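You operate a simulated robot arm through the tools that you are given. There is no shell and no other tool. Be economical: measure what you need, move in short steps, check, and stop when the job is done.

You are at the controls of a simulated two-armed robot. One attempt, no reset.

TASK
Put one of the jars from the top of the wire bench on the grey steel plate. Take the 19.50 gauge block from the top of the wire bench and put it on the side shelf of the machine. Take the bar blank on the top of the wire bench and put it away on the parts table top. The order is free. Set down upright: jar.

Only the result counts: the job must be done as asked and must still hold three seconds after the hand-in. Knocking over, shifting, dropping, spilling or breaking anything else fails it.

THE ROBOT
Two 6-joint arms with two-finger parallel grippers on one trunk, on a base that drives. Base frame: it is fixed to the floor where the robot stands at the start and does not move with it; the origin is under the middle of the robot, x ahead of it, y to its left, z up; the surface under the hand at the start is at about z = 920. Units: mm, degrees, N and s.
The left shoulder is at the start at [-77, 177, 832], the right one opposite. With the tool pointing down near the work surface each hand reaches from about 100 to 700 mm from the robot's upright axis, wherever it stands, measured 20 degrees to its own side. Places, roughly: parts table top [2700, 4100, 800]; side shelf of the machine [900, 3500, 900]. Payload 1.57 kg a hand.
Tool frame (each hand has its own): the origin (TCP) lies between the finger pads and is the grasp point; the fingertips stand 30 mm ahead of it; z points along the fingers, y is the line along which they close. The gripper opens to 80 mm. The fingers are 17 mm wide and 12 mm thick; the gripper's body (40 by 82 mm) begins 80 mm behind the TCP.
Orientation is that of the tool frame in the base frame, as [roll, pitch, yaw] about the fixed x, y, z axes, in that order (R = Rz(yaw) Ry(pitch) Rx(roll)). With the fingers straight down and closing along the base's y, the tool's x points along the base's -x, its y along +y and its z along -z.

THE INTERFACE
- The arms move only by the tool drive_tool. It takes "left_increments", "right_increments" or both (then of equal length, played together; a hand with none holds still); each is a list of rows, each an object (a shift or turn left out is 0, a gripper value left out holds the last) with "linear": the shift along the tool's x, y, z in mm, a list of three; "rot": the turn, a rotation vector about the tool's x, y, z in degrees, a list of three. In form: [{"linear": [dx, dy, dz], "rot": [rx, ry, rz]}, ...]. A call has 1 to 10 rows; each row is the pose to reach, as a shift and turn from the pose commanded when the call began, along the tool's axes at that moment. "left_gripper" and "right_gripper" are, for a hand that has rows, the opening in per cent of the stroke, from 0 (shut) to 100 (fully open), set as the call begins (left out, the last holds). Rows are played at 5 a second. More than 50 mm and 8.6 degrees between two rows, or a gripper value outside its range, and nothing of the call is played. A pose out of reach is approached as far as the arm can. The call stops where the force on the tool passes 40 N (or 10 N more than at its start, if that is more) or the arm is blocked; 0.2 s more then pass. The fingers move at their own pace (about 72 mm/s each) and stop on an object; they squeeze with about 43 N. The grip force told is the motor's: it shows also when the fingers shut on nothing. Time passes only in rows, and 0.2 s behind the last, so rows that repeat a pose let the fingers close. The reply holds the time, the measured pose of the TCP, the force on the tool along the base axes, the opening and the grip force, in the units named above and with some noise, with the torque about the TCP (base axes, N m) and any sound that the robot's microphone picked up.
- Cameras (640 x 400 px; columns grow to the right, rows downward): "scene" is now at [38.6, 20.2, 1561.4]; the picture's right is [0.23, -0.97, 0.00], its down [-0.68, -0.16, -0.72] and it looks along [0.70, 0.16, -0.70] (base axes); focal length 270 px, centre (320, 200). "left" rides on the left gripper at [72, 7, -122] in its tool frame; the picture's right is [-0.09, 1.00, 0.00], its down [-0.84, -0.08, -0.54] and it looks along [-0.54, -0.05, 0.84] (tool axes); focal length 238 px, centre (320, 200). "right" rides on the right gripper at [72, -7, -122] in its tool frame; the picture's right is [0.09, 1.00, 0.00], its down [-0.84, 0.08, -0.54] and it looks along [-0.54, 0.05, 0.84] (tool axes); focal length 238 px, centre (320, 200).
- get_image(camera): a new picture of that camera. The clock stands still meanwhile.
- move_column(by): slides the trunk up (or, below 0, down) by that many mm; the arms and the scene camera ride with it, the base frame stays. It gives what a move gives, with no picture.
- steer(legs): drives the robot by 1 to 6 legs, each [ahead, left, turn to the left] in mm, mm and degrees, along the robot's own axes; the way and the turn of a leg run together, so that a leg with both is an arc; at most 1500 mm and 180 degrees a leg. The arms and the cameras ride along, it lands a little off, and it stops where it bumps. It gives what a move gives.
- aim_head(pan, tilt): turns the head with the scene camera to pan (to the left, within 143 degrees either way) and tilt (down, from -29 to 69), counted from straight ahead of the robot. It gives what a move gives.
- pixel_to_xyz(camera, pixels): for up to 12 pixels [column, row] of the newest picture of that camera ("zoom" is the newest enlarged one), the place [x, y, z] in the base frame of the surface seen there, good to about 3 mm. The clock stands still meanwhile.
- close_up(camera, box): a new picture of the part [left, top, right, bottom] of that camera's present view, enlarged. The clock stands still meanwhile.
- hand_in(): hands the job in; it is judged then, once.

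Work in short steps. Measure before you move; look again where a grasp or a placing could have gone wrong, and mend it. You have 110 turns and 88 pictures in all, those below and enlarged ones among them. Open the grippers and draw the arms clear of the work before you hand the job in, unless the task says otherwise; then end with one line.

The tools are called after ">>>" as a command line: name --argument value ..., lists and objects as JSON in quotes. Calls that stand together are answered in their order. drive_tool: Moves the arms, as the interface text tells. Its arguments: {"type":"object","properties":{"left_increments":{"type":"array"},"left_gripper":{"type":"number"},"right_increments":{"type":"array"},"right_gripper":{"type":"number"}},"required":[]} The other tools are called the same way: move_column (by) slides the trunk up or down; steer (legs) drives the base; aim_head (pan, tilt) turns the head that bears the scene camera; get_image (camera) takes a picture; pixel_to_xyz (camera, pixels) gives the place of the surface under pixels of a picture; close_up (camera, box) takes an enlarged picture of a part of a camera's view; hand_in () hands the job in.

At the start:

```text
t: 0.0
left_eef_pos: [439.5, 150.3, 1227.5]
left_ee_rot: [-180.0, 0.0, -180.0]
left_force: [0.6, 0.2, 0.2]
left_torque: [0.0, 0.02, -0.06]
left_gripper_width: 80.0
left_grasp_force: 0.0
right_eef_pos: [389.2, -141.8, 1231.7]
right_ee_rot: [-179.9, 0.1, -179.9]
right_force: [0.1, 0.0, -0.2]
right_torque: [0.0, -0.01, 0.01]
right_gripper_width: 80.2
right_grasp_force: 0.0
trunk travel left (down, up): [-275.0, 53.0]
robot x, y, heading: [2.7, -2.9, -0.2]
head pan, tilt: [13.3, 44.3]
```

scene: 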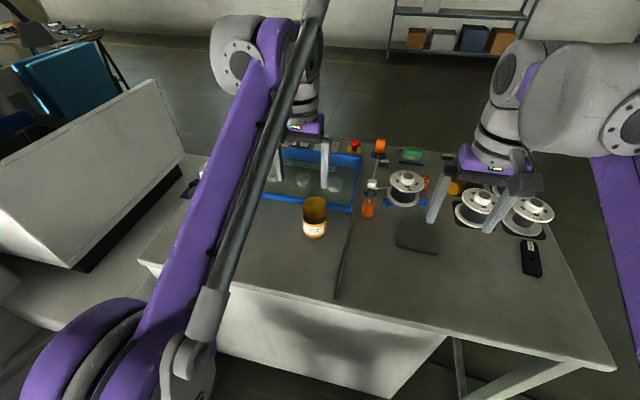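
right: 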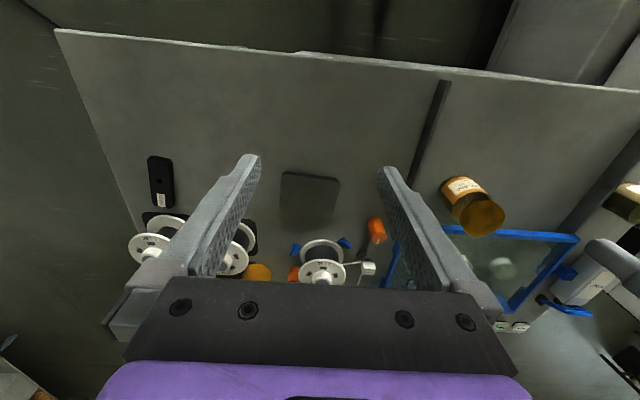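
left: 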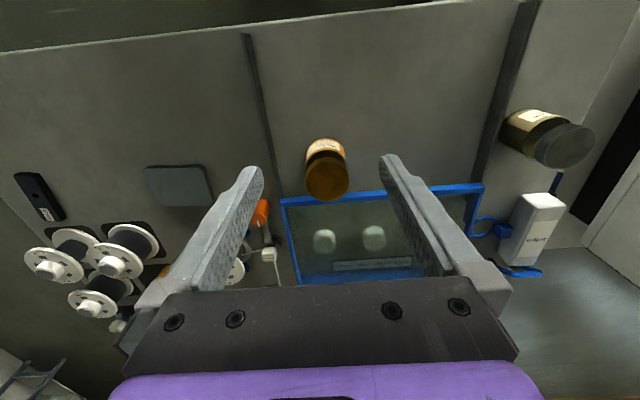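

The left picture shows a jar near (327,170) and another near (550,135). The grey plate is near (180,185) and a black object with a label near (38,195). I enlarge these areas to identify the items.

>>> close_up --camera "right" --box '[120, 130, 280, 230]'

>>> close_up --camera "left" --box '[260, 100, 620, 300]'

>>> close_up --camera "scene" --box '[240, 120, 560, 320]'

```text
4.00 times, centred on (200, 180) of right
```

zoom: 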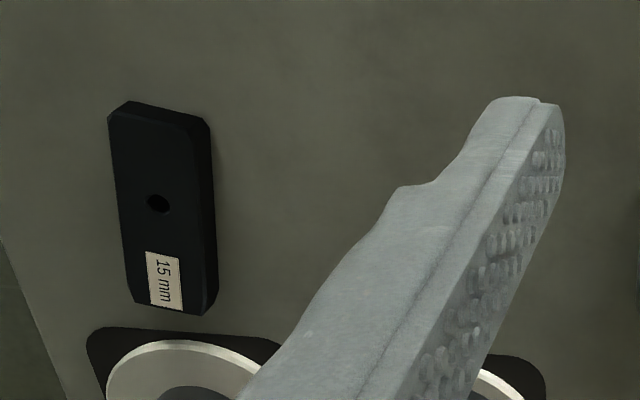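

```text
1.78 times, centred on (440, 200) of left
```

zoom: 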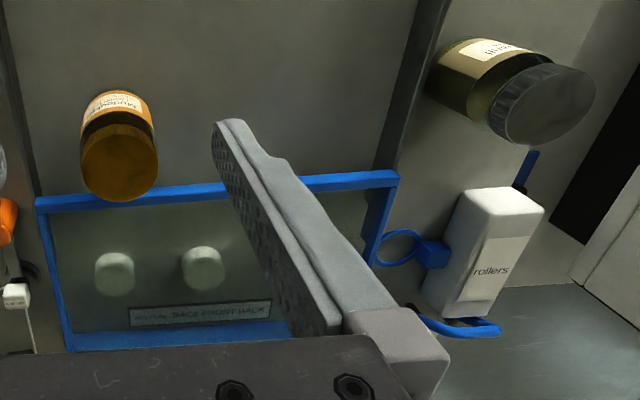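

```text
2.00 times, centred on (400, 220) of scene
```

zoom: 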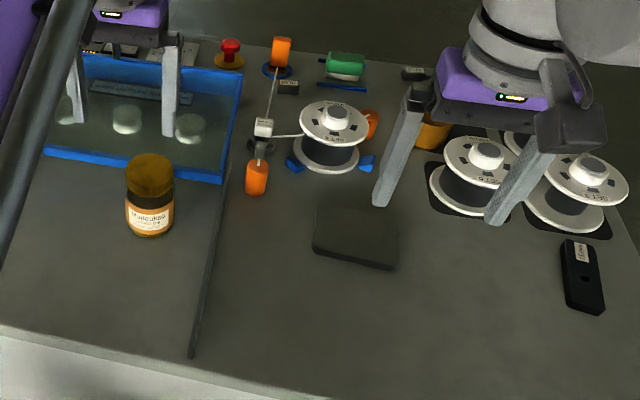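

The black piece is marked 15 mm, so it isn't the 19.50 block. Small dark blocks at the far edge, near scene (384,163) and (447,157), may be gauge blocks, so I enlarge there.

>>> close_up --camera "scene" --box '[350, 132, 430, 182]'

>>> close_up --camera "scene" --box '[420, 140, 484, 180]'

>>> close_up --camera "scene" --box '[260, 130, 340, 180]'

```text
8.00 times, centred on (390, 157) of scene
```

zoom: 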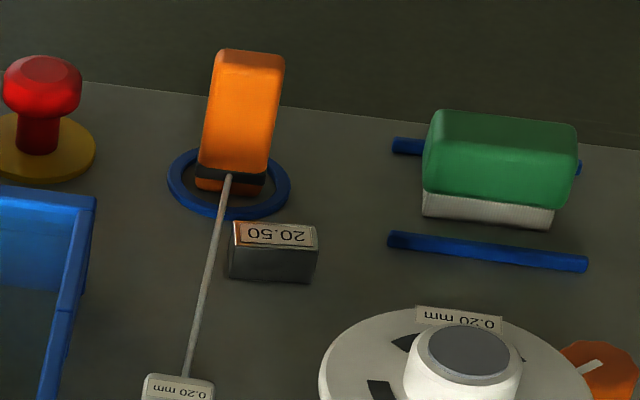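

```text
10.00 times, centred on (452, 160) of scene
```

zoom: 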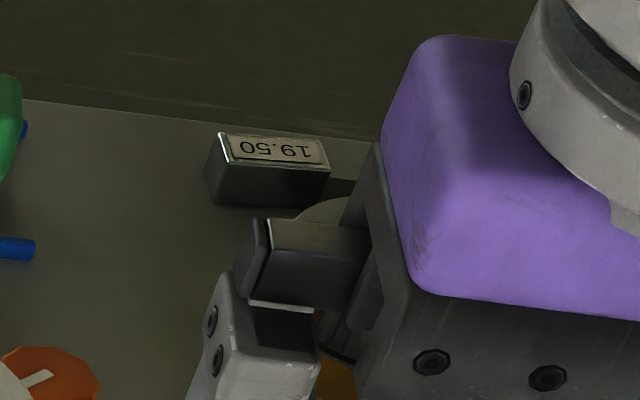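

```text
8.00 times, centred on (300, 155) of scene
```

zoom: 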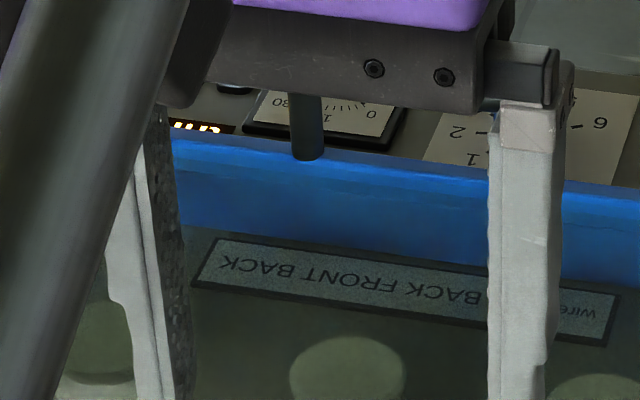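

The 19.50 block is at about scene (447,157) and the 20.50 one is a decoy. I pan the head left, then right, to look for a bar blank and the destinations.

>>> aim_head --pan 60 --tilt 35

>>> get_image --camera "scene"

>>> aim_head --pan -15 --tilt 50

>>> get_image --camera "scene"

```text
t: 1.1
left_eef_pos: [439.7, 149.7, 1227.7]
left_ee_rot: [179.9, -0.1, 180.0]
left_force: [0.1, -1.0, -0.6]
left_torque: [-0.03, 0.02, 0.02]
left_gripper_width: 79.9
left_grasp_force: 0.0
right_eef_pos: [388.2, -142.4, 1231.0]
right_ee_rot: [-180.0, 0.0, -180.0]
right_force: [0.1, 0.4, 0.3]
right_torque: [-0.01, -0.02, -0.03]
right_gripper_width: 80.1
right_grasp_force: 0.0
trunk travel left (down, up): [-275.0, 53.0]
robot x, y, heading: [-1.2, 0.2, 0.1]
head pan, tilt: [60.0, 35.0]
```

```text
78 pictures are left
```

scene: 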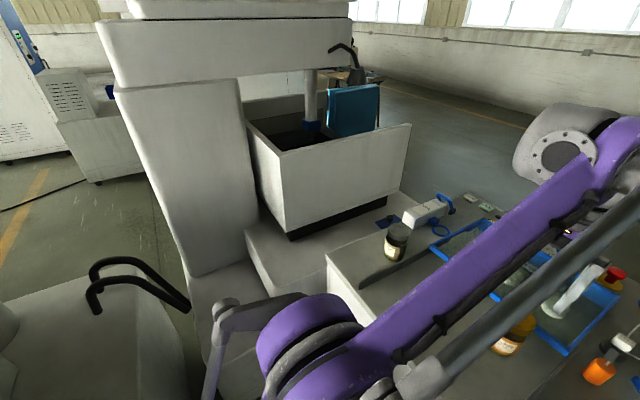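

```text
t: 2.6
left_eef_pos: [440.0, 149.8, 1227.9]
left_ee_rot: [180.0, 0.0, -180.0]
left_force: [-0.2, 0.0, -0.1]
left_torque: [0.01, -0.02, -0.01]
left_gripper_width: 80.0
left_grasp_force: 0.1
right_eef_pos: [389.2, -142.0, 1230.8]
right_ee_rot: [180.0, 0.0, 180.0]
right_force: [0.3, -0.5, 0.8]
right_torque: [0.0, 0.03, 0.0]
right_gripper_width: 80.0
right_grasp_force: 0.1
trunk travel left (down, up): [-275.0, 53.0]
robot x, y, heading: [3.2, -0.4, 0.1]
head pan, tilt: [-15.0, 50.0]
```

```text
77 pictures are left
```

scene: 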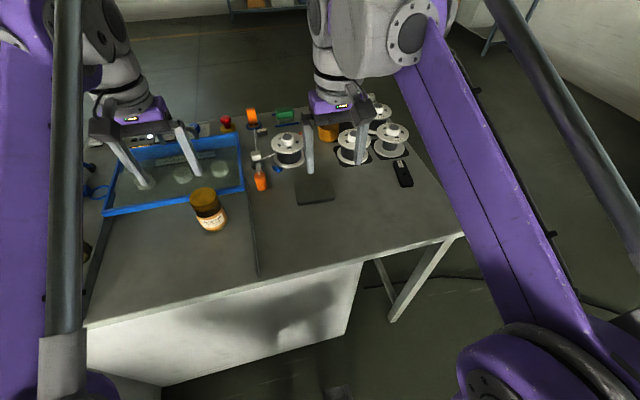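

The black 15 mm bar at about (403,173) is the only bar-like piece on the bench. I measure the jar, plate, bar and bench in this picture.

>>> pixel_to_xyz --camera "scene" --pixels '[[203, 193], [210, 215], [315, 187], [301, 177], [330, 176], [334, 198], [299, 203], [403, 173], [397, 163], [409, 186], [280, 230], [230, 215]]'

>>> close_up --camera "scene" --box '[270, 100, 430, 200]'

>>> close_up --camera "scene" --box '[70, 100, 270, 225]'

```text
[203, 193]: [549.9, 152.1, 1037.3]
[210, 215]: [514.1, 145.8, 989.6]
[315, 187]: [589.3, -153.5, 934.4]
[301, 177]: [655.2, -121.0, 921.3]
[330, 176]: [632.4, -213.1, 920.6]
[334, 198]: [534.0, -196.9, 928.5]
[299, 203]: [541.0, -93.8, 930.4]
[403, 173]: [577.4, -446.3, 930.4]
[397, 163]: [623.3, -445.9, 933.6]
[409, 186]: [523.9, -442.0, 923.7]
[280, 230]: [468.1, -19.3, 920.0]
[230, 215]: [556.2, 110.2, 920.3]
```

```text
4.00 times, centred on (350, 150) of scene
```

zoom: 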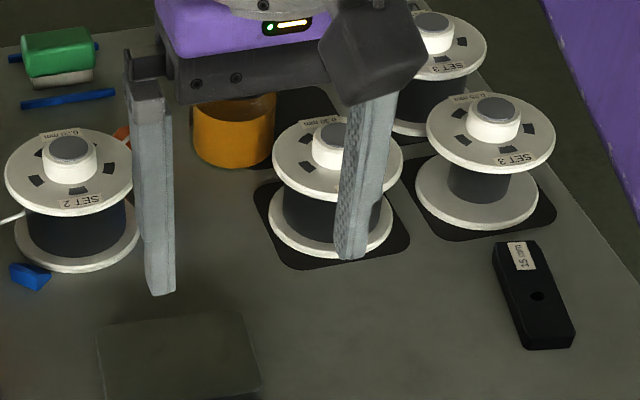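

```text
3.20 times, centred on (170, 162) of scene
```

zoom: 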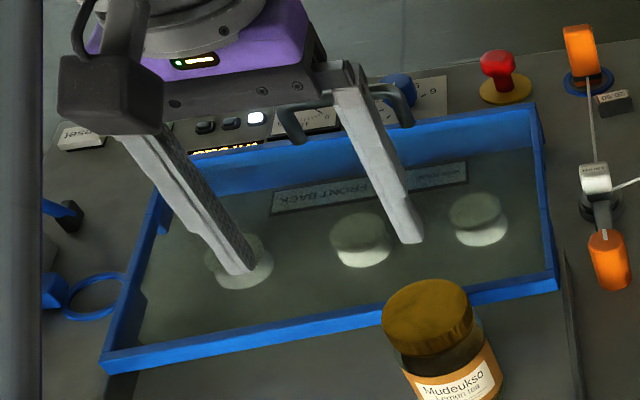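

Jar 1 stands near (545,150) with its top at about z=1037. I take a close-up from the left hand camera to measure its lid diameter and body.

>>> close_up --camera "left" --box '[256, 110, 416, 210]'

```text
4.00 times, centred on (336, 160) of left
```

zoom: 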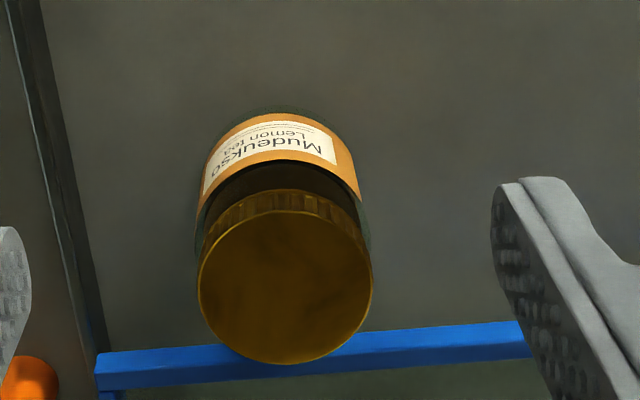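

>>> pixel_to_xyz --camera "zoom" --pixels '[[285, 275], [204, 280], [366, 280], [285, 222], [285, 355], [240, 140], [210, 180], [350, 175], [150, 150], [300, 333]]'

```text
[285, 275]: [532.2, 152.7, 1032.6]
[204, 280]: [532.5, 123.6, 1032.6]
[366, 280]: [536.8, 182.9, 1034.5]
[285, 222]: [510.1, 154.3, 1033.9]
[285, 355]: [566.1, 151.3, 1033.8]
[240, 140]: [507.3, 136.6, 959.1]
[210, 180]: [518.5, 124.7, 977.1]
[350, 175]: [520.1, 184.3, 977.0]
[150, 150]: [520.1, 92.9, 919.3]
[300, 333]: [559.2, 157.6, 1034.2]
```

The jar lid is centred at about (537,153), 63 mm across, with its top at z=1034. I move the left hand over it, staying high.

>>> drive_tool --left_increments '[{"linear": [-40, 1, 0]}, {"linear": [-80, 2, 0]}, {"linear": [-97, 3, 0]}, {"linear": [-97, 3, 40]}, {"linear": [-97, 3, 80]}, {"linear": [-97, 3, 110]}, {"linear": [-97, 3, 110]}]' --left_gripper 100

>>> get_image --camera "left"

```text
t: 4.2
left_eef_pos: [536.4, 152.4, 1117.8]
left_ee_rot: [-180.0, 0.0, -179.9]
left_force: [-0.5, -0.5, -0.5]
left_torque: [0.0, 0.01, 0.0]
left_gripper_width: 79.9
left_grasp_force: 0.1
left hand out of reach, approached as far as the arm can: row 2, 3
right_eef_pos: [389.0, -142.4, 1232.1]
right_ee_rot: [180.0, 0.0, -180.0]
right_force: [0.5, 0.6, -0.1]
right_torque: [-0.01, 0.0, 0.01]
right_gripper_width: 79.9
right_grasp_force: 0.0
trunk travel left (down, up): [-275.0, 53.0]
robot x, y, heading: [0.4, 1.5, -0.0]
head pan, tilt: [-15.0, 50.0]
```

```text
73 pictures are left
```

left: 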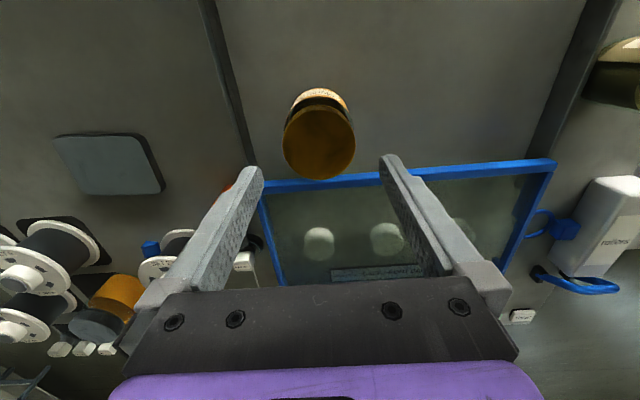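

The lid at (319,142) is where the tool axis should meet it at that depth. I go down to z≈990.

>>> drive_tool --left_increments '[{"linear": [0, 0, 30]}, {"linear": [0, 0, 60]}, {"linear": [0, 0, 90]}, {"linear": [0, 0, 115]}, {"linear": [0, 0, 128]}, {"linear": [0, 0, 128]}]'

>>> get_image --camera "left"

```text
t: 5.6
left_eef_pos: [537.3, 153.2, 988.6]
left_ee_rot: [180.0, 0.1, -180.0]
left_force: [-0.2, -0.3, 0.1]
left_torque: [-0.02, 0.0, 0.0]
left_gripper_width: 79.9
left_grasp_force: 0.1
right_eef_pos: [388.2, -142.5, 1231.6]
right_ee_rot: [179.9, -0.2, -180.0]
right_force: [-0.2, -0.8, 0.1]
right_torque: [-0.02, -0.01, 0.0]
right_gripper_width: 80.1
right_grasp_force: 0.0
trunk travel left (down, up): [-275.0, 53.0]
robot x, y, heading: [-1.7, -1.1, 0.4]
head pan, tilt: [-15.0, 50.0]
```

```text
72 pictures are left
```

left: 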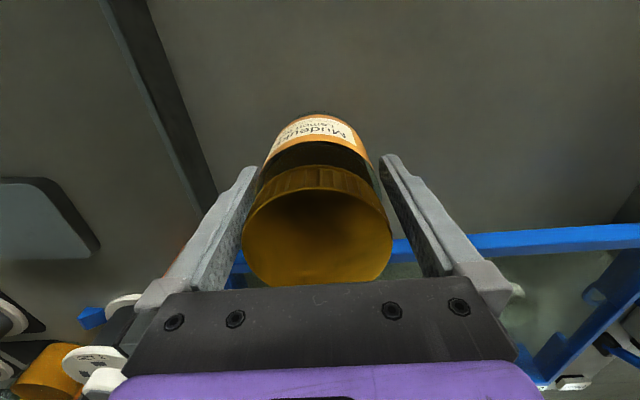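

The jar sits between the fingers. I close the gripper and let it settle, without lifting yet.

>>> drive_tool --left_increments '[{"linear": [0, 0, 0]}, {"linear": [0, 0, 0]}, {"linear": [0, 0, 0]}, {"linear": [0, 0, 0]}]' --left_gripper 0

>>> drive_tool --left_increments '[{"linear": [0, 0, -20]}, {"linear": [0, 0, -50]}, {"linear": [0, 0, -90]}, {"linear": [0, 0, -110]}, {"linear": [0, 0, -110]}]'

>>> get_image --camera "left"

```text
t: 6.6
left_eef_pos: [536.4, 154.3, 988.6]
left_ee_rot: [-179.9, 0.0, 180.0]
left_force: [0.0, -0.2, 0.2]
left_torque: [-0.06, 0.0, -0.01]
left_gripper_width: 71.0
left_grasp_force: 43.6
right_eef_pos: [389.2, -142.1, 1231.6]
right_ee_rot: [-179.9, 0.0, -180.0]
right_force: [0.1, 0.7, -0.3]
right_torque: [0.02, -0.02, -0.02]
right_gripper_width: 80.0
right_grasp_force: 0.0
trunk travel left (down, up): [-275.0, 53.0]
robot x, y, heading: [-0.5, 2.9, 0.1]
head pan, tilt: [-15.0, 50.0]
```

```text
t: 7.8
left_eef_pos: [536.3, 154.0, 1100.3]
left_ee_rot: [-180.0, 0.0, 180.0]
left_force: [0.9, 0.8, -4.2]
left_torque: [0.01, -0.02, -0.03]
left_gripper_width: 64.6
left_grasp_force: 43.0
right_eef_pos: [389.7, -141.6, 1231.7]
right_ee_rot: [180.0, -0.1, 180.0]
right_force: [0.9, -0.7, -0.1]
right_torque: [0.0, 0.02, -0.04]
right_gripper_width: 80.2
right_grasp_force: 0.0
trunk travel left (down, up): [-275.0, 53.0]
robot x, y, heading: [0.4, -5.1, 0.0]
head pan, tilt: [-15.0, 50.0]
```

```text
71 pictures are left
```

left: 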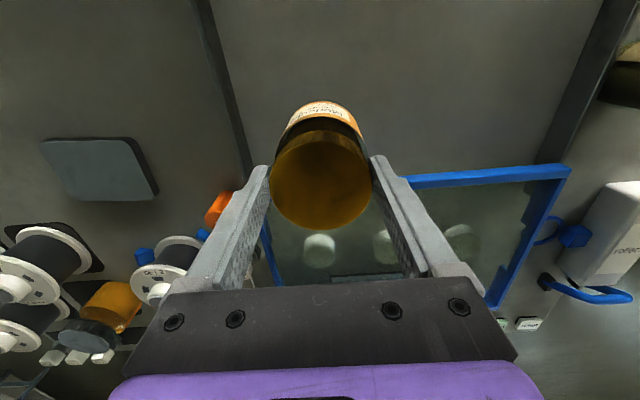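

The width fell from 71 to 64.6 and the lid looks smaller, so the jar slid down in the grip. I measure where it hangs now.

>>> pixel_to_xyz --camera "left" --pixels '[[320, 180], [320, 155], [320, 222], [280, 180], [362, 180], [322, 115], [290, 125]]'

>>> drive_tool --left_increments '[{"linear": [0, 0, 0]}, {"linear": [0, 0, 0]}]'

>>> close_up --camera "scene" --box '[70, 60, 310, 210]'

```text
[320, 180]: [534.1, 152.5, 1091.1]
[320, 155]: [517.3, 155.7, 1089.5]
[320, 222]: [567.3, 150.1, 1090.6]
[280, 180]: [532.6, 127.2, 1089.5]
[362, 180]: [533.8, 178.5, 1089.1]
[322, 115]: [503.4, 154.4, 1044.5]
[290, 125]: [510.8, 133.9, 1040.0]
```

```text
t: 8.4
left_eef_pos: [536.9, 153.2, 1098.9]
left_ee_rot: [179.9, 0.0, -180.0]
left_force: [0.2, 0.3, -4.2]
left_torque: [-0.01, 0.04, 0.03]
left_gripper_width: 64.4
left_grasp_force: 43.0
right_eef_pos: [390.0, -142.9, 1230.6]
right_ee_rot: [-180.0, 0.0, -180.0]
right_force: [0.8, -0.2, 0.2]
right_torque: [-0.01, 0.0, 0.01]
right_gripper_width: 79.8
right_grasp_force: 0.1
trunk travel left (down, up): [-275.0, 53.0]
robot x, y, heading: [-2.1, -1.1, -0.0]
head pan, tilt: [-15.0, 50.0]
```

```text
2.67 times, centred on (190, 135) of scene
```

zoom: 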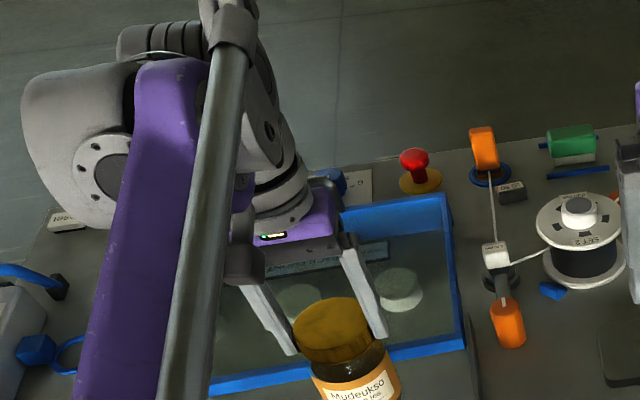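

The jar hangs upright by the lid, with its top about 9 mm below the TCP and its bottom at about z=976, and it's steady. I raise it a little and drive the base right so the left hand can reach the plate.

>>> drive_tool --left_increments '[{"linear": [0, 0, -15]}, {"linear": [0, 0, -30]}, {"linear": [0, 0, -30]}]'

>>> steer --legs '[[0, -120, 0], [0, -120, 0]]'

>>> get_image --camera "left"

>>> get_image --camera "scene"

```text
t: 9.2
left_eef_pos: [537.7, 154.1, 1128.6]
left_ee_rot: [-179.8, 0.0, -180.0]
left_force: [-0.8, 0.2, -3.8]
left_torque: [0.0, 0.04, 0.01]
left_gripper_width: 64.6
left_grasp_force: 42.4
right_eef_pos: [389.1, -142.4, 1231.6]
right_ee_rot: [179.9, 0.0, 180.0]
right_force: [-0.3, -0.2, 0.0]
right_torque: [0.01, 0.01, 0.0]
right_gripper_width: 80.0
right_grasp_force: 0.2
trunk travel left (down, up): [-275.0, 53.0]
robot x, y, heading: [0.1, 1.6, -0.1]
head pan, tilt: [-15.0, 50.0]
```

```text
t: 12.2
left_eef_pos: [537.9, -80.8, 1129.0]
left_ee_rot: [180.0, 0.0, -179.8]
left_force: [0.3, -0.3, -3.7]
left_torque: [-0.03, 0.0, 0.01]
left_gripper_width: 64.6
left_grasp_force: 43.4
right_eef_pos: [389.3, -377.5, 1231.1]
right_ee_rot: [-180.0, 0.1, 179.9]
right_force: [-0.1, 0.8, -0.4]
right_torque: [-0.01, -0.01, 0.0]
right_gripper_width: 80.0
right_grasp_force: 0.0
trunk travel left (down, up): [-275.0, 53.0]
robot x, y, heading: [-0.1, -237.1, 0.1]
head pan, tilt: [-15.0, 50.0]
```

```text
69 pictures are left
```

left: 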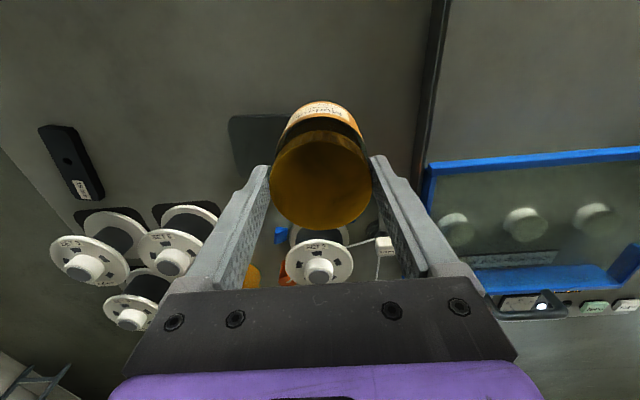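

```text
68 pictures are left
```

scene: 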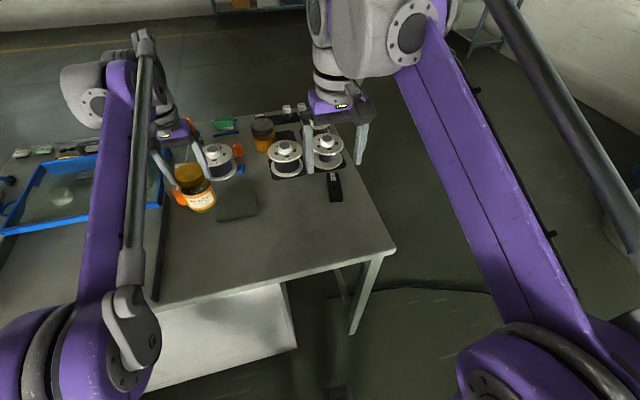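

The plate is visible near (237,205). I enlarge it and measure its corners.

>>> close_up --camera "scene" --box '[160, 120, 320, 220]'

```text
4.00 times, centred on (240, 170) of scene
```

zoom: 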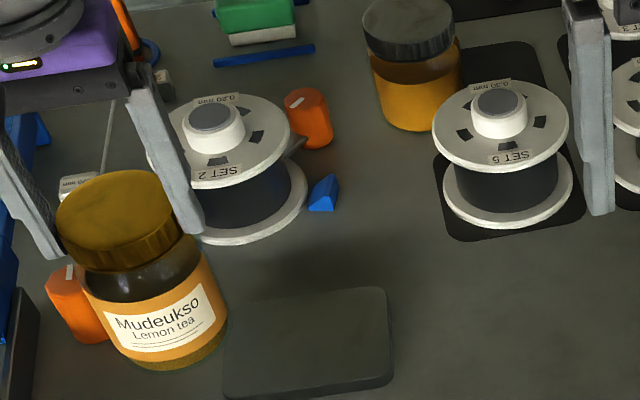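

>>> pixel_to_xyz --camera "zoom" --pixels '[[232, 312], [382, 290], [388, 374], [228, 392], [310, 340], [240, 130], [265, 215], [215, 135], [321, 195], [120, 235], [150, 360], [270, 180]]'

```text
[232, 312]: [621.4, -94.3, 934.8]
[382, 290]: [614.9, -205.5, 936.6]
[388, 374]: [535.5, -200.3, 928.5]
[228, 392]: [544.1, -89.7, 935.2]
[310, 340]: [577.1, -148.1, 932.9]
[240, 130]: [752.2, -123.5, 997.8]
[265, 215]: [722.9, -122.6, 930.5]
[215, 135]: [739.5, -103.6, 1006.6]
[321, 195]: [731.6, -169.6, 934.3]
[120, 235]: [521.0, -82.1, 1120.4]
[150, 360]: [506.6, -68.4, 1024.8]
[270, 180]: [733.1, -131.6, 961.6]
```

The plate spans x 537–620 and y −203 to −92 with its top at about z=933, so its centre is (579,−148). I move the jar over it and stop about 15 mm above.

>>> drive_tool --left_increments '[{"linear": [-20, -34, 0]}, {"linear": [-41, -67, 0]}, {"linear": [-41, -67, 20]}, {"linear": [-41, -67, 40]}, {"linear": [-41, -67, 57]}, {"linear": [-41, -67, 57]}]'

>>> close_up --camera "scene" --box '[160, 130, 320, 230]'

```text
t: 13.6
left_eef_pos: [580.1, -148.8, 1071.8]
left_ee_rot: [-180.0, 0.0, -179.9]
left_force: [-0.6, 0.3, -4.0]
left_torque: [-0.01, 0.05, -0.02]
left_gripper_width: 64.6
left_grasp_force: 42.9
right_eef_pos: [389.2, -378.3, 1231.1]
right_ee_rot: [179.9, 0.0, -180.0]
right_force: [-0.9, -0.1, 0.8]
right_torque: [0.04, 0.03, -0.02]
right_gripper_width: 80.2
right_grasp_force: 0.0
trunk travel left (down, up): [-275.0, 53.0]
robot x, y, heading: [2.1, -233.9, 0.1]
head pan, tilt: [-15.0, 50.0]
```

```text
4.00 times, centred on (240, 180) of scene
```

zoom: 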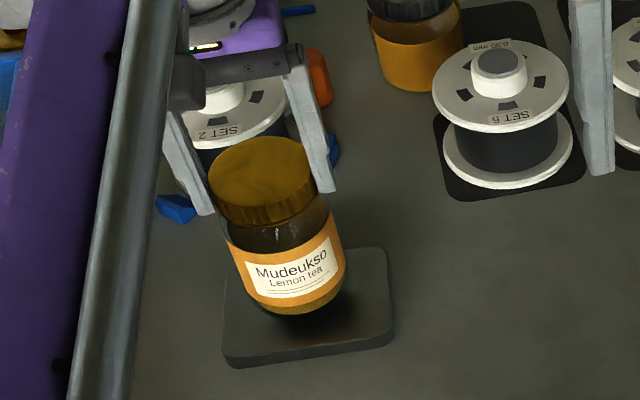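

The jar is over the plate. I lower it in small steps and watch the force.

>>> drive_tool --left_increments '[{"linear": [0, 0, 4]}, {"linear": [0, 0, 8]}, {"linear": [0, 0, 11]}, {"linear": [0, 0, 13]}, {"linear": [0, 0, 13]}]'

```text
t: 14.8
left_eef_pos: [580.1, -147.4, 1059.3]
left_ee_rot: [-179.9, 0.0, -179.9]
left_force: [0.0, 0.7, -4.1]
left_torque: [0.02, 0.06, 0.01]
left_gripper_width: 64.6
left_grasp_force: 43.5
right_eef_pos: [388.9, -377.7, 1230.6]
right_ee_rot: [180.0, 0.0, -180.0]
right_force: [-0.1, -1.2, 0.9]
right_torque: [0.0, 0.02, -0.05]
right_gripper_width: 79.9
right_grasp_force: 0.1
trunk travel left (down, up): [-275.0, 53.0]
robot x, y, heading: [-0.8, -234.0, 0.2]
head pan, tilt: [-15.0, 50.0]
```

Still the full weight, so no contact yet. I go down a little further in 1 mm steps.

>>> drive_tool --left_increments '[{"linear": [0, 0, 1]}, {"linear": [0, 0, 2]}, {"linear": [0, 0, 3]}, {"linear": [0, 0, 4]}]'

```text
t: 15.9
left_eef_pos: [578.3, -147.7, 1057.0]
left_ee_rot: [179.9, 0.3, -179.9]
left_force: [5.2, 0.1, 21.7]
left_torque: [-0.25, -0.09, 0.04]
left_gripper_width: 64.5
left_grasp_force: 42.7
right_eef_pos: [387.6, -379.1, 1231.6]
right_ee_rot: [-180.0, 0.0, 180.0]
right_force: [0.5, 0.2, 0.2]
right_torque: [0.0, 0.01, 0.0]
right_gripper_width: 80.0
right_grasp_force: 0.0
trunk travel left (down, up): [-275.0, 53.0]
robot x, y, heading: [4.1, -239.7, 0.0]
head pan, tilt: [-15.0, 50.0]
stopped in row 4 (left hand): the force on the tool passed its limit at 41 N (the readings are from after the stop); the commanded pose is now the measured one
```

It's in contact and pressing. I ease up 1 mm, then open.

>>> drive_tool --left_increments '[{"linear": [0, 0, -1]}, {"linear": [0, 0, -1]}]'

>>> drive_tool --left_increments '[{"linear": [0, 0, 0]}, {"linear": [0, 0, 0]}, {"linear": [0, 0, 0]}]' --left_gripper 100

>>> close_up --camera "scene" --box '[160, 130, 320, 230]'

```text
t: 16.5
left_eef_pos: [578.7, -147.6, 1057.8]
left_ee_rot: [179.9, 0.2, -179.9]
left_force: [2.8, 0.6, 8.0]
left_torque: [-0.06, -0.1, 0.02]
left_gripper_width: 64.7
left_grasp_force: 43.6
right_eef_pos: [388.5, -376.9, 1230.2]
right_ee_rot: [180.0, 0.0, -180.0]
right_force: [0.4, 1.1, -0.1]
right_torque: [0.01, 0.0, 0.0]
right_gripper_width: 80.0
right_grasp_force: 0.1
trunk travel left (down, up): [-275.0, 53.0]
robot x, y, heading: [-2.5, -236.5, -0.1]
head pan, tilt: [-15.0, 50.0]
```

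```text
t: 17.3
left_eef_pos: [578.3, -147.3, 1059.0]
left_ee_rot: [179.9, 0.3, -180.0]
left_force: [-0.1, 0.3, -0.3]
left_torque: [-0.01, -0.02, 0.0]
left_gripper_width: 80.1
left_grasp_force: 0.1
right_eef_pos: [388.8, -377.0, 1232.1]
right_ee_rot: [180.0, 0.0, 180.0]
right_force: [-0.1, 0.8, -0.4]
right_torque: [-0.02, -0.02, 0.01]
right_gripper_width: 79.7
right_grasp_force: 0.1
trunk travel left (down, up): [-275.0, 53.0]
robot x, y, heading: [2.2, -235.0, -0.1]
head pan, tilt: [-15.0, 50.0]
```

```text
4.00 times, centred on (240, 180) of scene
```

zoom: 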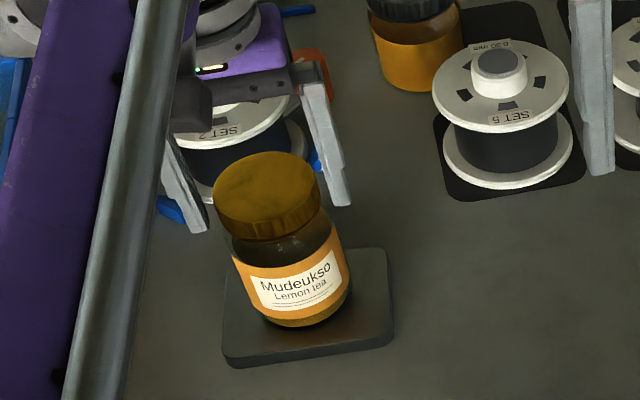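

The jar stands on the plate. I raise the left hand straight up, draw it back, and look with the right camera for the bar.

>>> drive_tool --left_increments '[{"linear": [0, 0, -40]}, {"linear": [0, 0, -80]}, {"linear": [0, 0, -120]}, {"linear": [0, 0, -160]}, {"linear": [40, 0, -170]}, {"linear": [85, 0, -170]}, {"linear": [130, 30, -170]}, {"linear": [140, 60, -170]}]'

>>> get_image --camera "right"

>>> get_image --camera "scene"

```text
refused: row 7 steps farther than a row can; nothing moved
```

```text
64 pictures are left
```

right: 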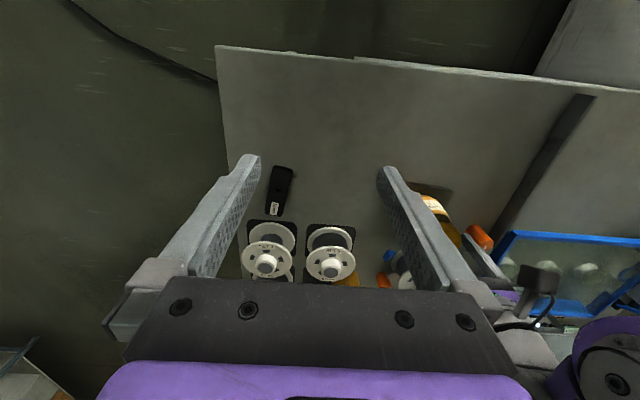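

```text
63 pictures are left
```

scene: 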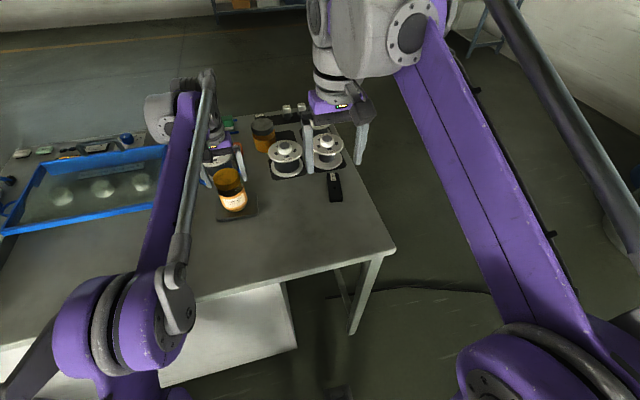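

A row was too long, so nothing moved. I repeat with smaller steps, and enlarge the bar in the right view.

>>> drive_tool --left_increments '[{"linear": [0, 0, -40]}, {"linear": [0, 0, -80]}, {"linear": [0, 0, -120]}, {"linear": [0, 0, -160]}, {"linear": [40, 0, -170]}, {"linear": [80, 0, -170]}, {"linear": [115, 25, -170]}, {"linear": [140, 55, -170]}]'

>>> close_up --camera "right" --box '[232, 150, 392, 250]'

>>> pixel_to_xyz --camera "zoom" --pixels '[[170, 75], [235, 75], [140, 250], [195, 255], [190, 160], [205, 70], [160, 250], [215, 160], [170, 310], [410, 160]]'

>>> close_up --camera "scene" --box '[230, 90, 390, 190]'

```text
t: 19.1
left_eef_pos: [440.5, -93.6, 1228.5]
left_ee_rot: [179.9, 0.2, -179.9]
left_force: [-0.1, -0.5, -0.7]
left_torque: [0.0, 0.03, 0.01]
left_gripper_width: 80.0
left_grasp_force: 0.1
left hand out of reach, approached as far as the arm can: row 3, 4, 5
right_eef_pos: [388.8, -377.2, 1231.4]
right_ee_rot: [180.0, 0.0, -180.0]
right_force: [0.0, 0.4, 0.0]
right_torque: [-0.02, 0.01, 0.01]
right_gripper_width: 79.9
right_grasp_force: 0.0
trunk travel left (down, up): [-275.0, 53.0]
robot x, y, heading: [-1.7, -237.9, -0.1]
head pan, tilt: [-15.0, 50.0]
```

```text
4.00 times, centred on (312, 200) of right
```

zoom: 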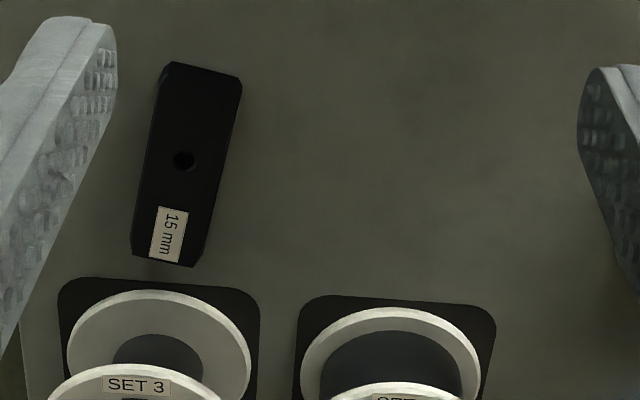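

```text
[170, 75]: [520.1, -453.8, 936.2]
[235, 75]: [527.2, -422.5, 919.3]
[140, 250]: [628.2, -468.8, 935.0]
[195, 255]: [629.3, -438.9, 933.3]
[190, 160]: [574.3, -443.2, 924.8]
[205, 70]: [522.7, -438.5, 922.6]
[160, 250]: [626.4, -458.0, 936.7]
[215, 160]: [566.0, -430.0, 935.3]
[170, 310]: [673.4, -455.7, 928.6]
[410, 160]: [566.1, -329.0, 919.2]
```

```text
4.00 times, centred on (310, 140) of scene
```

zoom: 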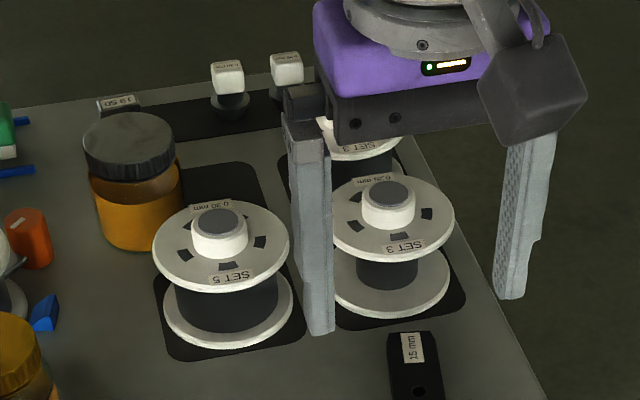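

The bar lies centred at about (574,−446), 31 mm wide, with its axis turned about −8° and its top at z=935. I bring the right hand above it, turned to match.

>>> drive_tool --right_increments '[{"linear": [-25, -10, 35], "rot": [0, 0, 2]}, {"linear": [-55, -22, 70], "rot": [0, 0, 4]}, {"linear": [-90, -35, 100], "rot": [0, 0, 6]}, {"linear": [-130, -48, 125], "rot": [0, 0, 7.8]}, {"linear": [-165, -60, 150], "rot": [0, 0, 7.8]}, {"linear": [-185, -69, 175], "rot": [0, 0, 7.8]}, {"linear": [-185, -69, 190], "rot": [0, 0, 7.8]}, {"linear": [-185, -69, 190], "rot": [0, 0, 7.8]}]' --right_gripper 75

>>> get_image --camera "right"

```text
t: 20.9
left_eef_pos: [442.6, -92.9, 1226.8]
left_ee_rot: [179.9, 0.2, -179.9]
left_force: [-0.3, -0.5, -0.1]
left_torque: [0.01, -0.01, -0.01]
left_gripper_width: 80.2
left_grasp_force: 0.1
right_eef_pos: [574.6, -445.2, 1040.6]
right_ee_rot: [-180.0, -0.1, 172.3]
right_force: [0.2, 0.5, -0.2]
right_torque: [0.03, -0.01, 0.02]
right_gripper_width: 60.0
right_grasp_force: 0.2
trunk travel left (down, up): [-275.0, 53.0]
robot x, y, heading: [0.2, -239.8, -0.1]
head pan, tilt: [-15.0, 50.0]
```

```text
60 pictures are left
```

right: 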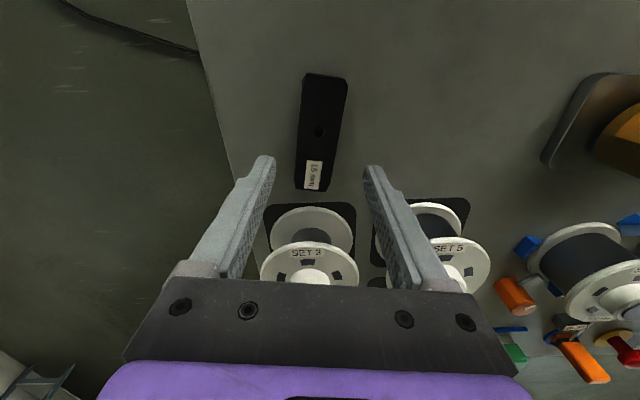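

The hole appears at (320,131), in line with the tool axis, and the bar is aligned. I go down to z≈951 and close.

>>> drive_tool --right_increments '[{"linear": [0, 0, 35]}, {"linear": [0, 0, 65]}, {"linear": [0, 0, 82]}, {"linear": [0, 0, 88]}, {"linear": [0, 0, 88]}]'

>>> drive_tool --right_increments '[{"linear": [0, 0, 0]}, {"linear": [0, 0, 0]}, {"linear": [0, 0, 0]}, {"linear": [0, 0, 0]}]' --right_gripper 0

```text
t: 22.1
left_eef_pos: [442.3, -93.8, 1226.2]
left_ee_rot: [179.9, 0.2, -179.9]
left_force: [-0.8, 0.0, -0.2]
left_torque: [0.0, -0.01, -0.01]
left_gripper_width: 79.8
left_grasp_force: 0.1
right_eef_pos: [575.5, -445.9, 952.8]
right_ee_rot: [-180.0, 0.0, 172.3]
right_force: [0.1, -0.7, -0.2]
right_torque: [-0.02, 0.0, 0.01]
right_gripper_width: 60.0
right_grasp_force: 0.0
trunk travel left (down, up): [-275.0, 53.0]
robot x, y, heading: [-5.8, -238.5, 0.1]
head pan, tilt: [-15.0, 50.0]
```

```text
t: 23.1
left_eef_pos: [442.2, -94.7, 1227.1]
left_ee_rot: [180.0, 0.3, -179.8]
left_force: [0.0, 0.1, 0.3]
left_torque: [-0.02, 0.0, 0.0]
left_gripper_width: 80.0
left_grasp_force: 0.0
right_eef_pos: [574.2, -446.3, 953.5]
right_ee_rot: [180.0, 0.0, 172.2]
right_force: [-0.4, -1.5, -0.3]
right_torque: [-0.11, -0.09, -0.05]
right_gripper_width: 40.3
right_grasp_force: 43.1
trunk travel left (down, up): [-275.0, 53.0]
robot x, y, heading: [-0.7, -232.3, -0.0]
head pan, tilt: [-15.0, 50.0]
```

Gripped at a width of 40 mm. I lift and check.

>>> drive_tool --right_increments '[{"linear": [0, 0, -20]}, {"linear": [0, 0, -50]}, {"linear": [0, 0, -90]}, {"linear": [0, 0, -110]}, {"linear": [0, 0, -110]}]'

>>> get_image --camera "right"

```text
t: 24.3
left_eef_pos: [442.2, -93.3, 1227.1]
left_ee_rot: [179.9, 0.0, -180.0]
left_force: [0.1, 0.3, -0.5]
left_torque: [-0.01, 0.03, 0.01]
left_gripper_width: 80.0
left_grasp_force: 0.1
right_eef_pos: [576.5, -446.6, 1065.8]
right_ee_rot: [180.0, -0.1, 172.2]
right_force: [-0.3, -0.4, -5.1]
right_torque: [0.03, 0.03, -0.01]
right_gripper_width: 40.2
right_grasp_force: 43.1
trunk travel left (down, up): [-275.0, 53.0]
robot x, y, heading: [0.9, -236.6, 0.3]
head pan, tilt: [-15.0, 50.0]
```

```text
59 pictures are left
```

right: 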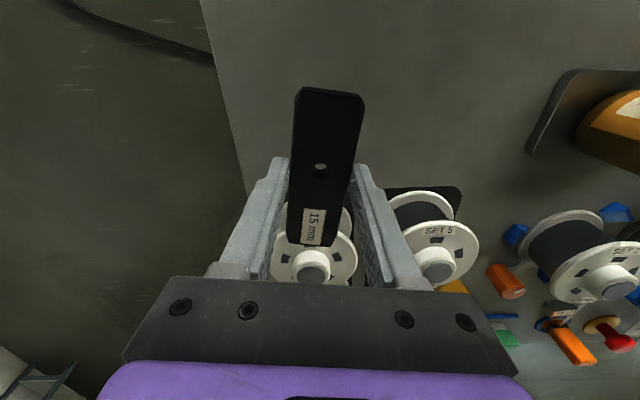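

The bar is held level. I retract the right hand with it, and measure the 19.50 block in the last scene enlargement, at (118,103).

>>> pixel_to_xyz --camera "zoom" --pixels '[[118, 100], [100, 103], [136, 100], [128, 130], [228, 95], [240, 120], [60, 130], [130, 240], [200, 175], [95, 240], [120, 112], [15, 150]]'

>>> drive_tool --right_increments '[{"linear": [20, 0, -40]}, {"linear": [50, 0, -75]}, {"linear": [90, 0, -100]}, {"linear": [130, 0, -125]}, {"linear": [165, 0, -150]}, {"linear": [190, 0, -165]}]'

>>> get_image --camera "scene"

>>> get_image --camera "left"

```text
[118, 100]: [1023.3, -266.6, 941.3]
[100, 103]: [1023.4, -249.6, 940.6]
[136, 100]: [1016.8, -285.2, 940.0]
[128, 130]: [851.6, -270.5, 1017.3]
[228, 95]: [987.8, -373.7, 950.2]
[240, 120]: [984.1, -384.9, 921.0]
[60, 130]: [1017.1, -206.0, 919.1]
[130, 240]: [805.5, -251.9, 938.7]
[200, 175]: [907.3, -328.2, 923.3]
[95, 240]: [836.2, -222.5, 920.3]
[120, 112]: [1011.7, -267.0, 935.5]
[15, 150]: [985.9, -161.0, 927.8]
```

```text
t: 25.7
left_eef_pos: [440.7, -93.8, 1228.5]
left_ee_rot: [179.8, 0.2, -179.9]
left_force: [-0.2, -0.1, -0.1]
left_torque: [0.0, 0.04, 0.01]
left_gripper_width: 80.3
left_grasp_force: 0.0
right_eef_pos: [385.3, -419.4, 1229.9]
right_ee_rot: [-180.0, 0.0, 172.3]
right_force: [-1.0, 0.0, -5.2]
right_torque: [0.01, 0.01, 0.04]
right_gripper_width: 39.9
right_grasp_force: 42.6
trunk travel left (down, up): [-275.0, 53.0]
robot x, y, heading: [1.8, -236.8, -0.0]
head pan, tilt: [-15.0, 50.0]
```

```text
58 pictures are left
```

scene: 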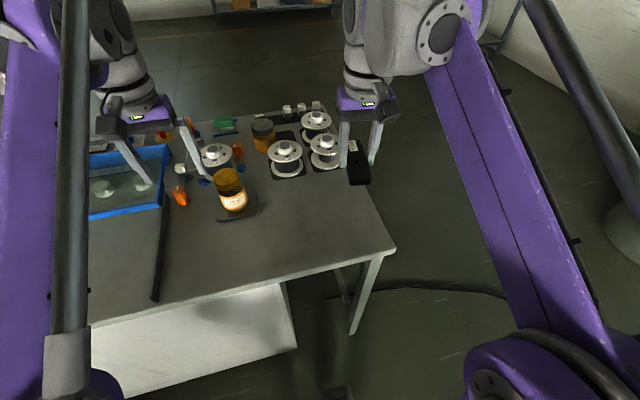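

```text
57 pictures are left
```

left: 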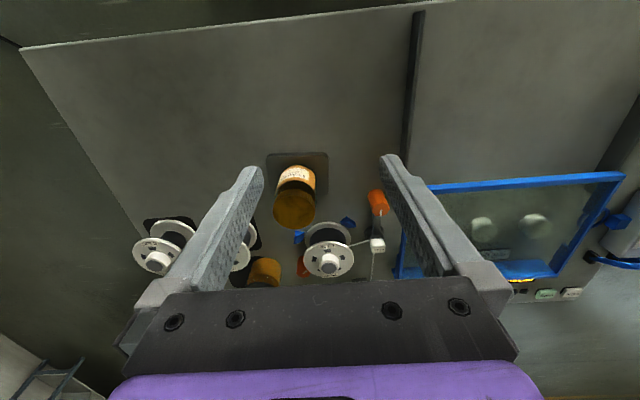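

The 19.50 block is at about (1017,−267) with its top at 941, only about 40 mm from the far edge, so I should reach it from behind the bench. I look to the right for a clear route.

>>> aim_head --pan -60 --tilt 30

>>> get_image --camera "scene"

>>> aim_head --pan -5 --tilt 22

>>> get_image --camera "scene"

```text
t: 26.8
left_eef_pos: [441.4, -93.3, 1228.6]
left_ee_rot: [180.0, 0.3, -179.9]
left_force: [-1.1, 0.3, -0.1]
left_torque: [0.01, 0.03, 0.01]
left_gripper_width: 80.2
left_grasp_force: 0.1
right_eef_pos: [386.3, -421.3, 1229.5]
right_ee_rot: [180.0, 0.0, 172.2]
right_force: [-0.3, -0.1, -5.6]
right_torque: [0.03, -0.01, 0.01]
right_gripper_width: 40.0
right_grasp_force: 43.4
trunk travel left (down, up): [-275.0, 53.0]
robot x, y, heading: [0.8, -237.3, -0.0]
head pan, tilt: [-60.0, 30.0]
```

```text
56 pictures are left
```

scene: 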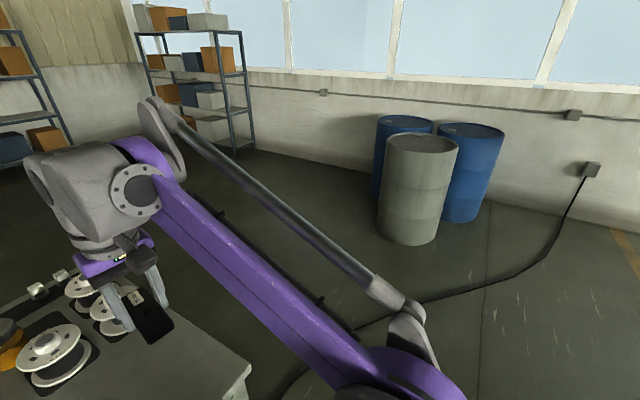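

```text
t: 28.1
left_eef_pos: [441.9, -92.6, 1228.0]
left_ee_rot: [179.9, 0.2, -179.8]
left_force: [0.8, -0.3, 0.3]
left_torque: [0.02, -0.01, 0.0]
left_gripper_width: 79.9
left_grasp_force: 0.0
right_eef_pos: [386.4, -420.3, 1230.3]
right_ee_rot: [-179.9, 0.0, 172.3]
right_force: [-0.3, -0.8, -5.3]
right_torque: [-0.02, 0.01, -0.02]
right_gripper_width: 40.2
right_grasp_force: 43.1
trunk travel left (down, up): [-275.0, 53.0]
robot x, y, heading: [0.8, -237.8, -0.3]
head pan, tilt: [-5.0, 22.0]
```

```text
55 pictures are left
```

scene: 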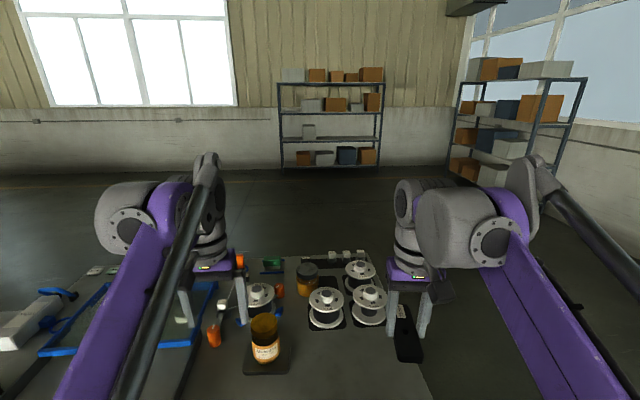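

The floor right of and behind the bench is clear, with the barrels about 2 m off. I drive right past the bench, forward behind it, and turn to face back.

>>> steer --legs '[[0, -880, 0], [1500, 0, 0], [250, 0, 0], [0, 0, 180]]'

>>> aim_head --pan -30 --tilt 35

>>> get_image --camera "scene"

```text
t: 52.3
left_eef_pos: [1338.8, -1283.1, 1226.6]
left_ee_rot: [179.9, 0.2, 3.8]
left_force: [0.1, -0.6, -0.5]
left_torque: [0.01, -0.02, -0.02]
left_gripper_width: 80.1
left_grasp_force: 0.1
right_eef_pos: [1373.5, -952.3, 1230.5]
right_ee_rot: [-180.0, 0.0, -4.1]
right_force: [-0.1, -0.4, -4.9]
right_torque: [-0.01, -0.07, 0.01]
right_gripper_width: 39.8
right_grasp_force: 42.9
trunk travel left (down, up): [-275.0, 53.0]
robot x, y, heading: [1771.3, -1109.7, -176.1]
head pan, tilt: [-5.0, 22.0]
```

```text
t: 53.1
left_eef_pos: [1339.6, -1283.0, 1227.1]
left_ee_rot: [179.8, 0.2, 3.9]
left_force: [0.8, -0.3, -0.1]
left_torque: [-0.01, -0.02, -0.02]
left_gripper_width: 80.0
left_grasp_force: 0.1
right_eef_pos: [1372.8, -952.6, 1230.7]
right_ee_rot: [180.0, -0.1, -4.0]
right_force: [0.2, -0.6, -4.5]
right_torque: [0.04, -0.03, -0.02]
right_gripper_width: 39.9
right_grasp_force: 43.0
trunk travel left (down, up): [-275.0, 53.0]
robot x, y, heading: [1767.6, -1111.5, -176.3]
head pan, tilt: [-30.0, 35.0]
```

```text
54 pictures are left
```

scene: 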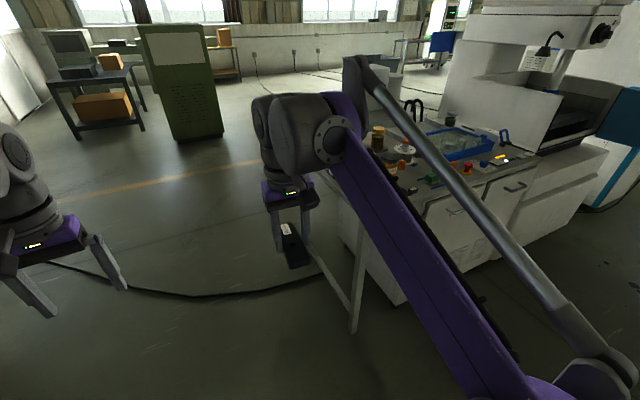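

The heading is −176°. I correct it, strafe to y≈−117 and come forward to about x=1540 behind the bench.

>>> steer --legs '[[0, 0, -3.9], [0, -990, 0]]'

>>> aim_head --pan 0 --tilt 45

>>> get_image --camera "scene"

```text
t: 62.5
left_eef_pos: [1326.7, -276.4, 1227.8]
left_ee_rot: [179.9, 0.1, 0.5]
left_force: [-0.3, 0.5, 0.5]
left_torque: [-0.03, -0.02, 0.01]
left_gripper_width: 80.0
left_grasp_force: 0.1
right_eef_pos: [1380.0, 50.1, 1231.2]
right_ee_rot: [-180.0, 0.1, -7.3]
right_force: [-0.8, -0.8, -5.7]
right_torque: [0.02, -0.03, 0.0]
right_gripper_width: 40.0
right_grasp_force: 43.1
trunk travel left (down, up): [-275.0, 53.0]
robot x, y, heading: [1767.4, -130.1, -179.1]
head pan, tilt: [-30.0, 35.0]
```

```text
t: 63.5
left_eef_pos: [1326.7, -278.2, 1227.2]
left_ee_rot: [179.9, 0.2, 0.5]
left_force: [-0.1, 0.1, -0.7]
left_torque: [-0.01, 0.01, -0.03]
left_gripper_width: 80.2
left_grasp_force: 0.0
right_eef_pos: [1380.5, 49.6, 1229.8]
right_ee_rot: [180.0, 0.0, -7.3]
right_force: [0.1, -0.4, -4.5]
right_torque: [0.01, -0.04, 0.03]
right_gripper_width: 39.8
right_grasp_force: 43.0
trunk travel left (down, up): [-275.0, 53.0]
robot x, y, heading: [1766.6, -134.2, -179.5]
head pan, tilt: [0.0, 45.0]
```

```text
53 pictures are left
```

scene: 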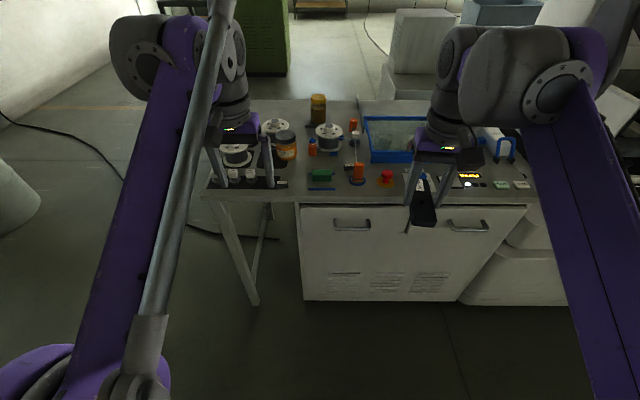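

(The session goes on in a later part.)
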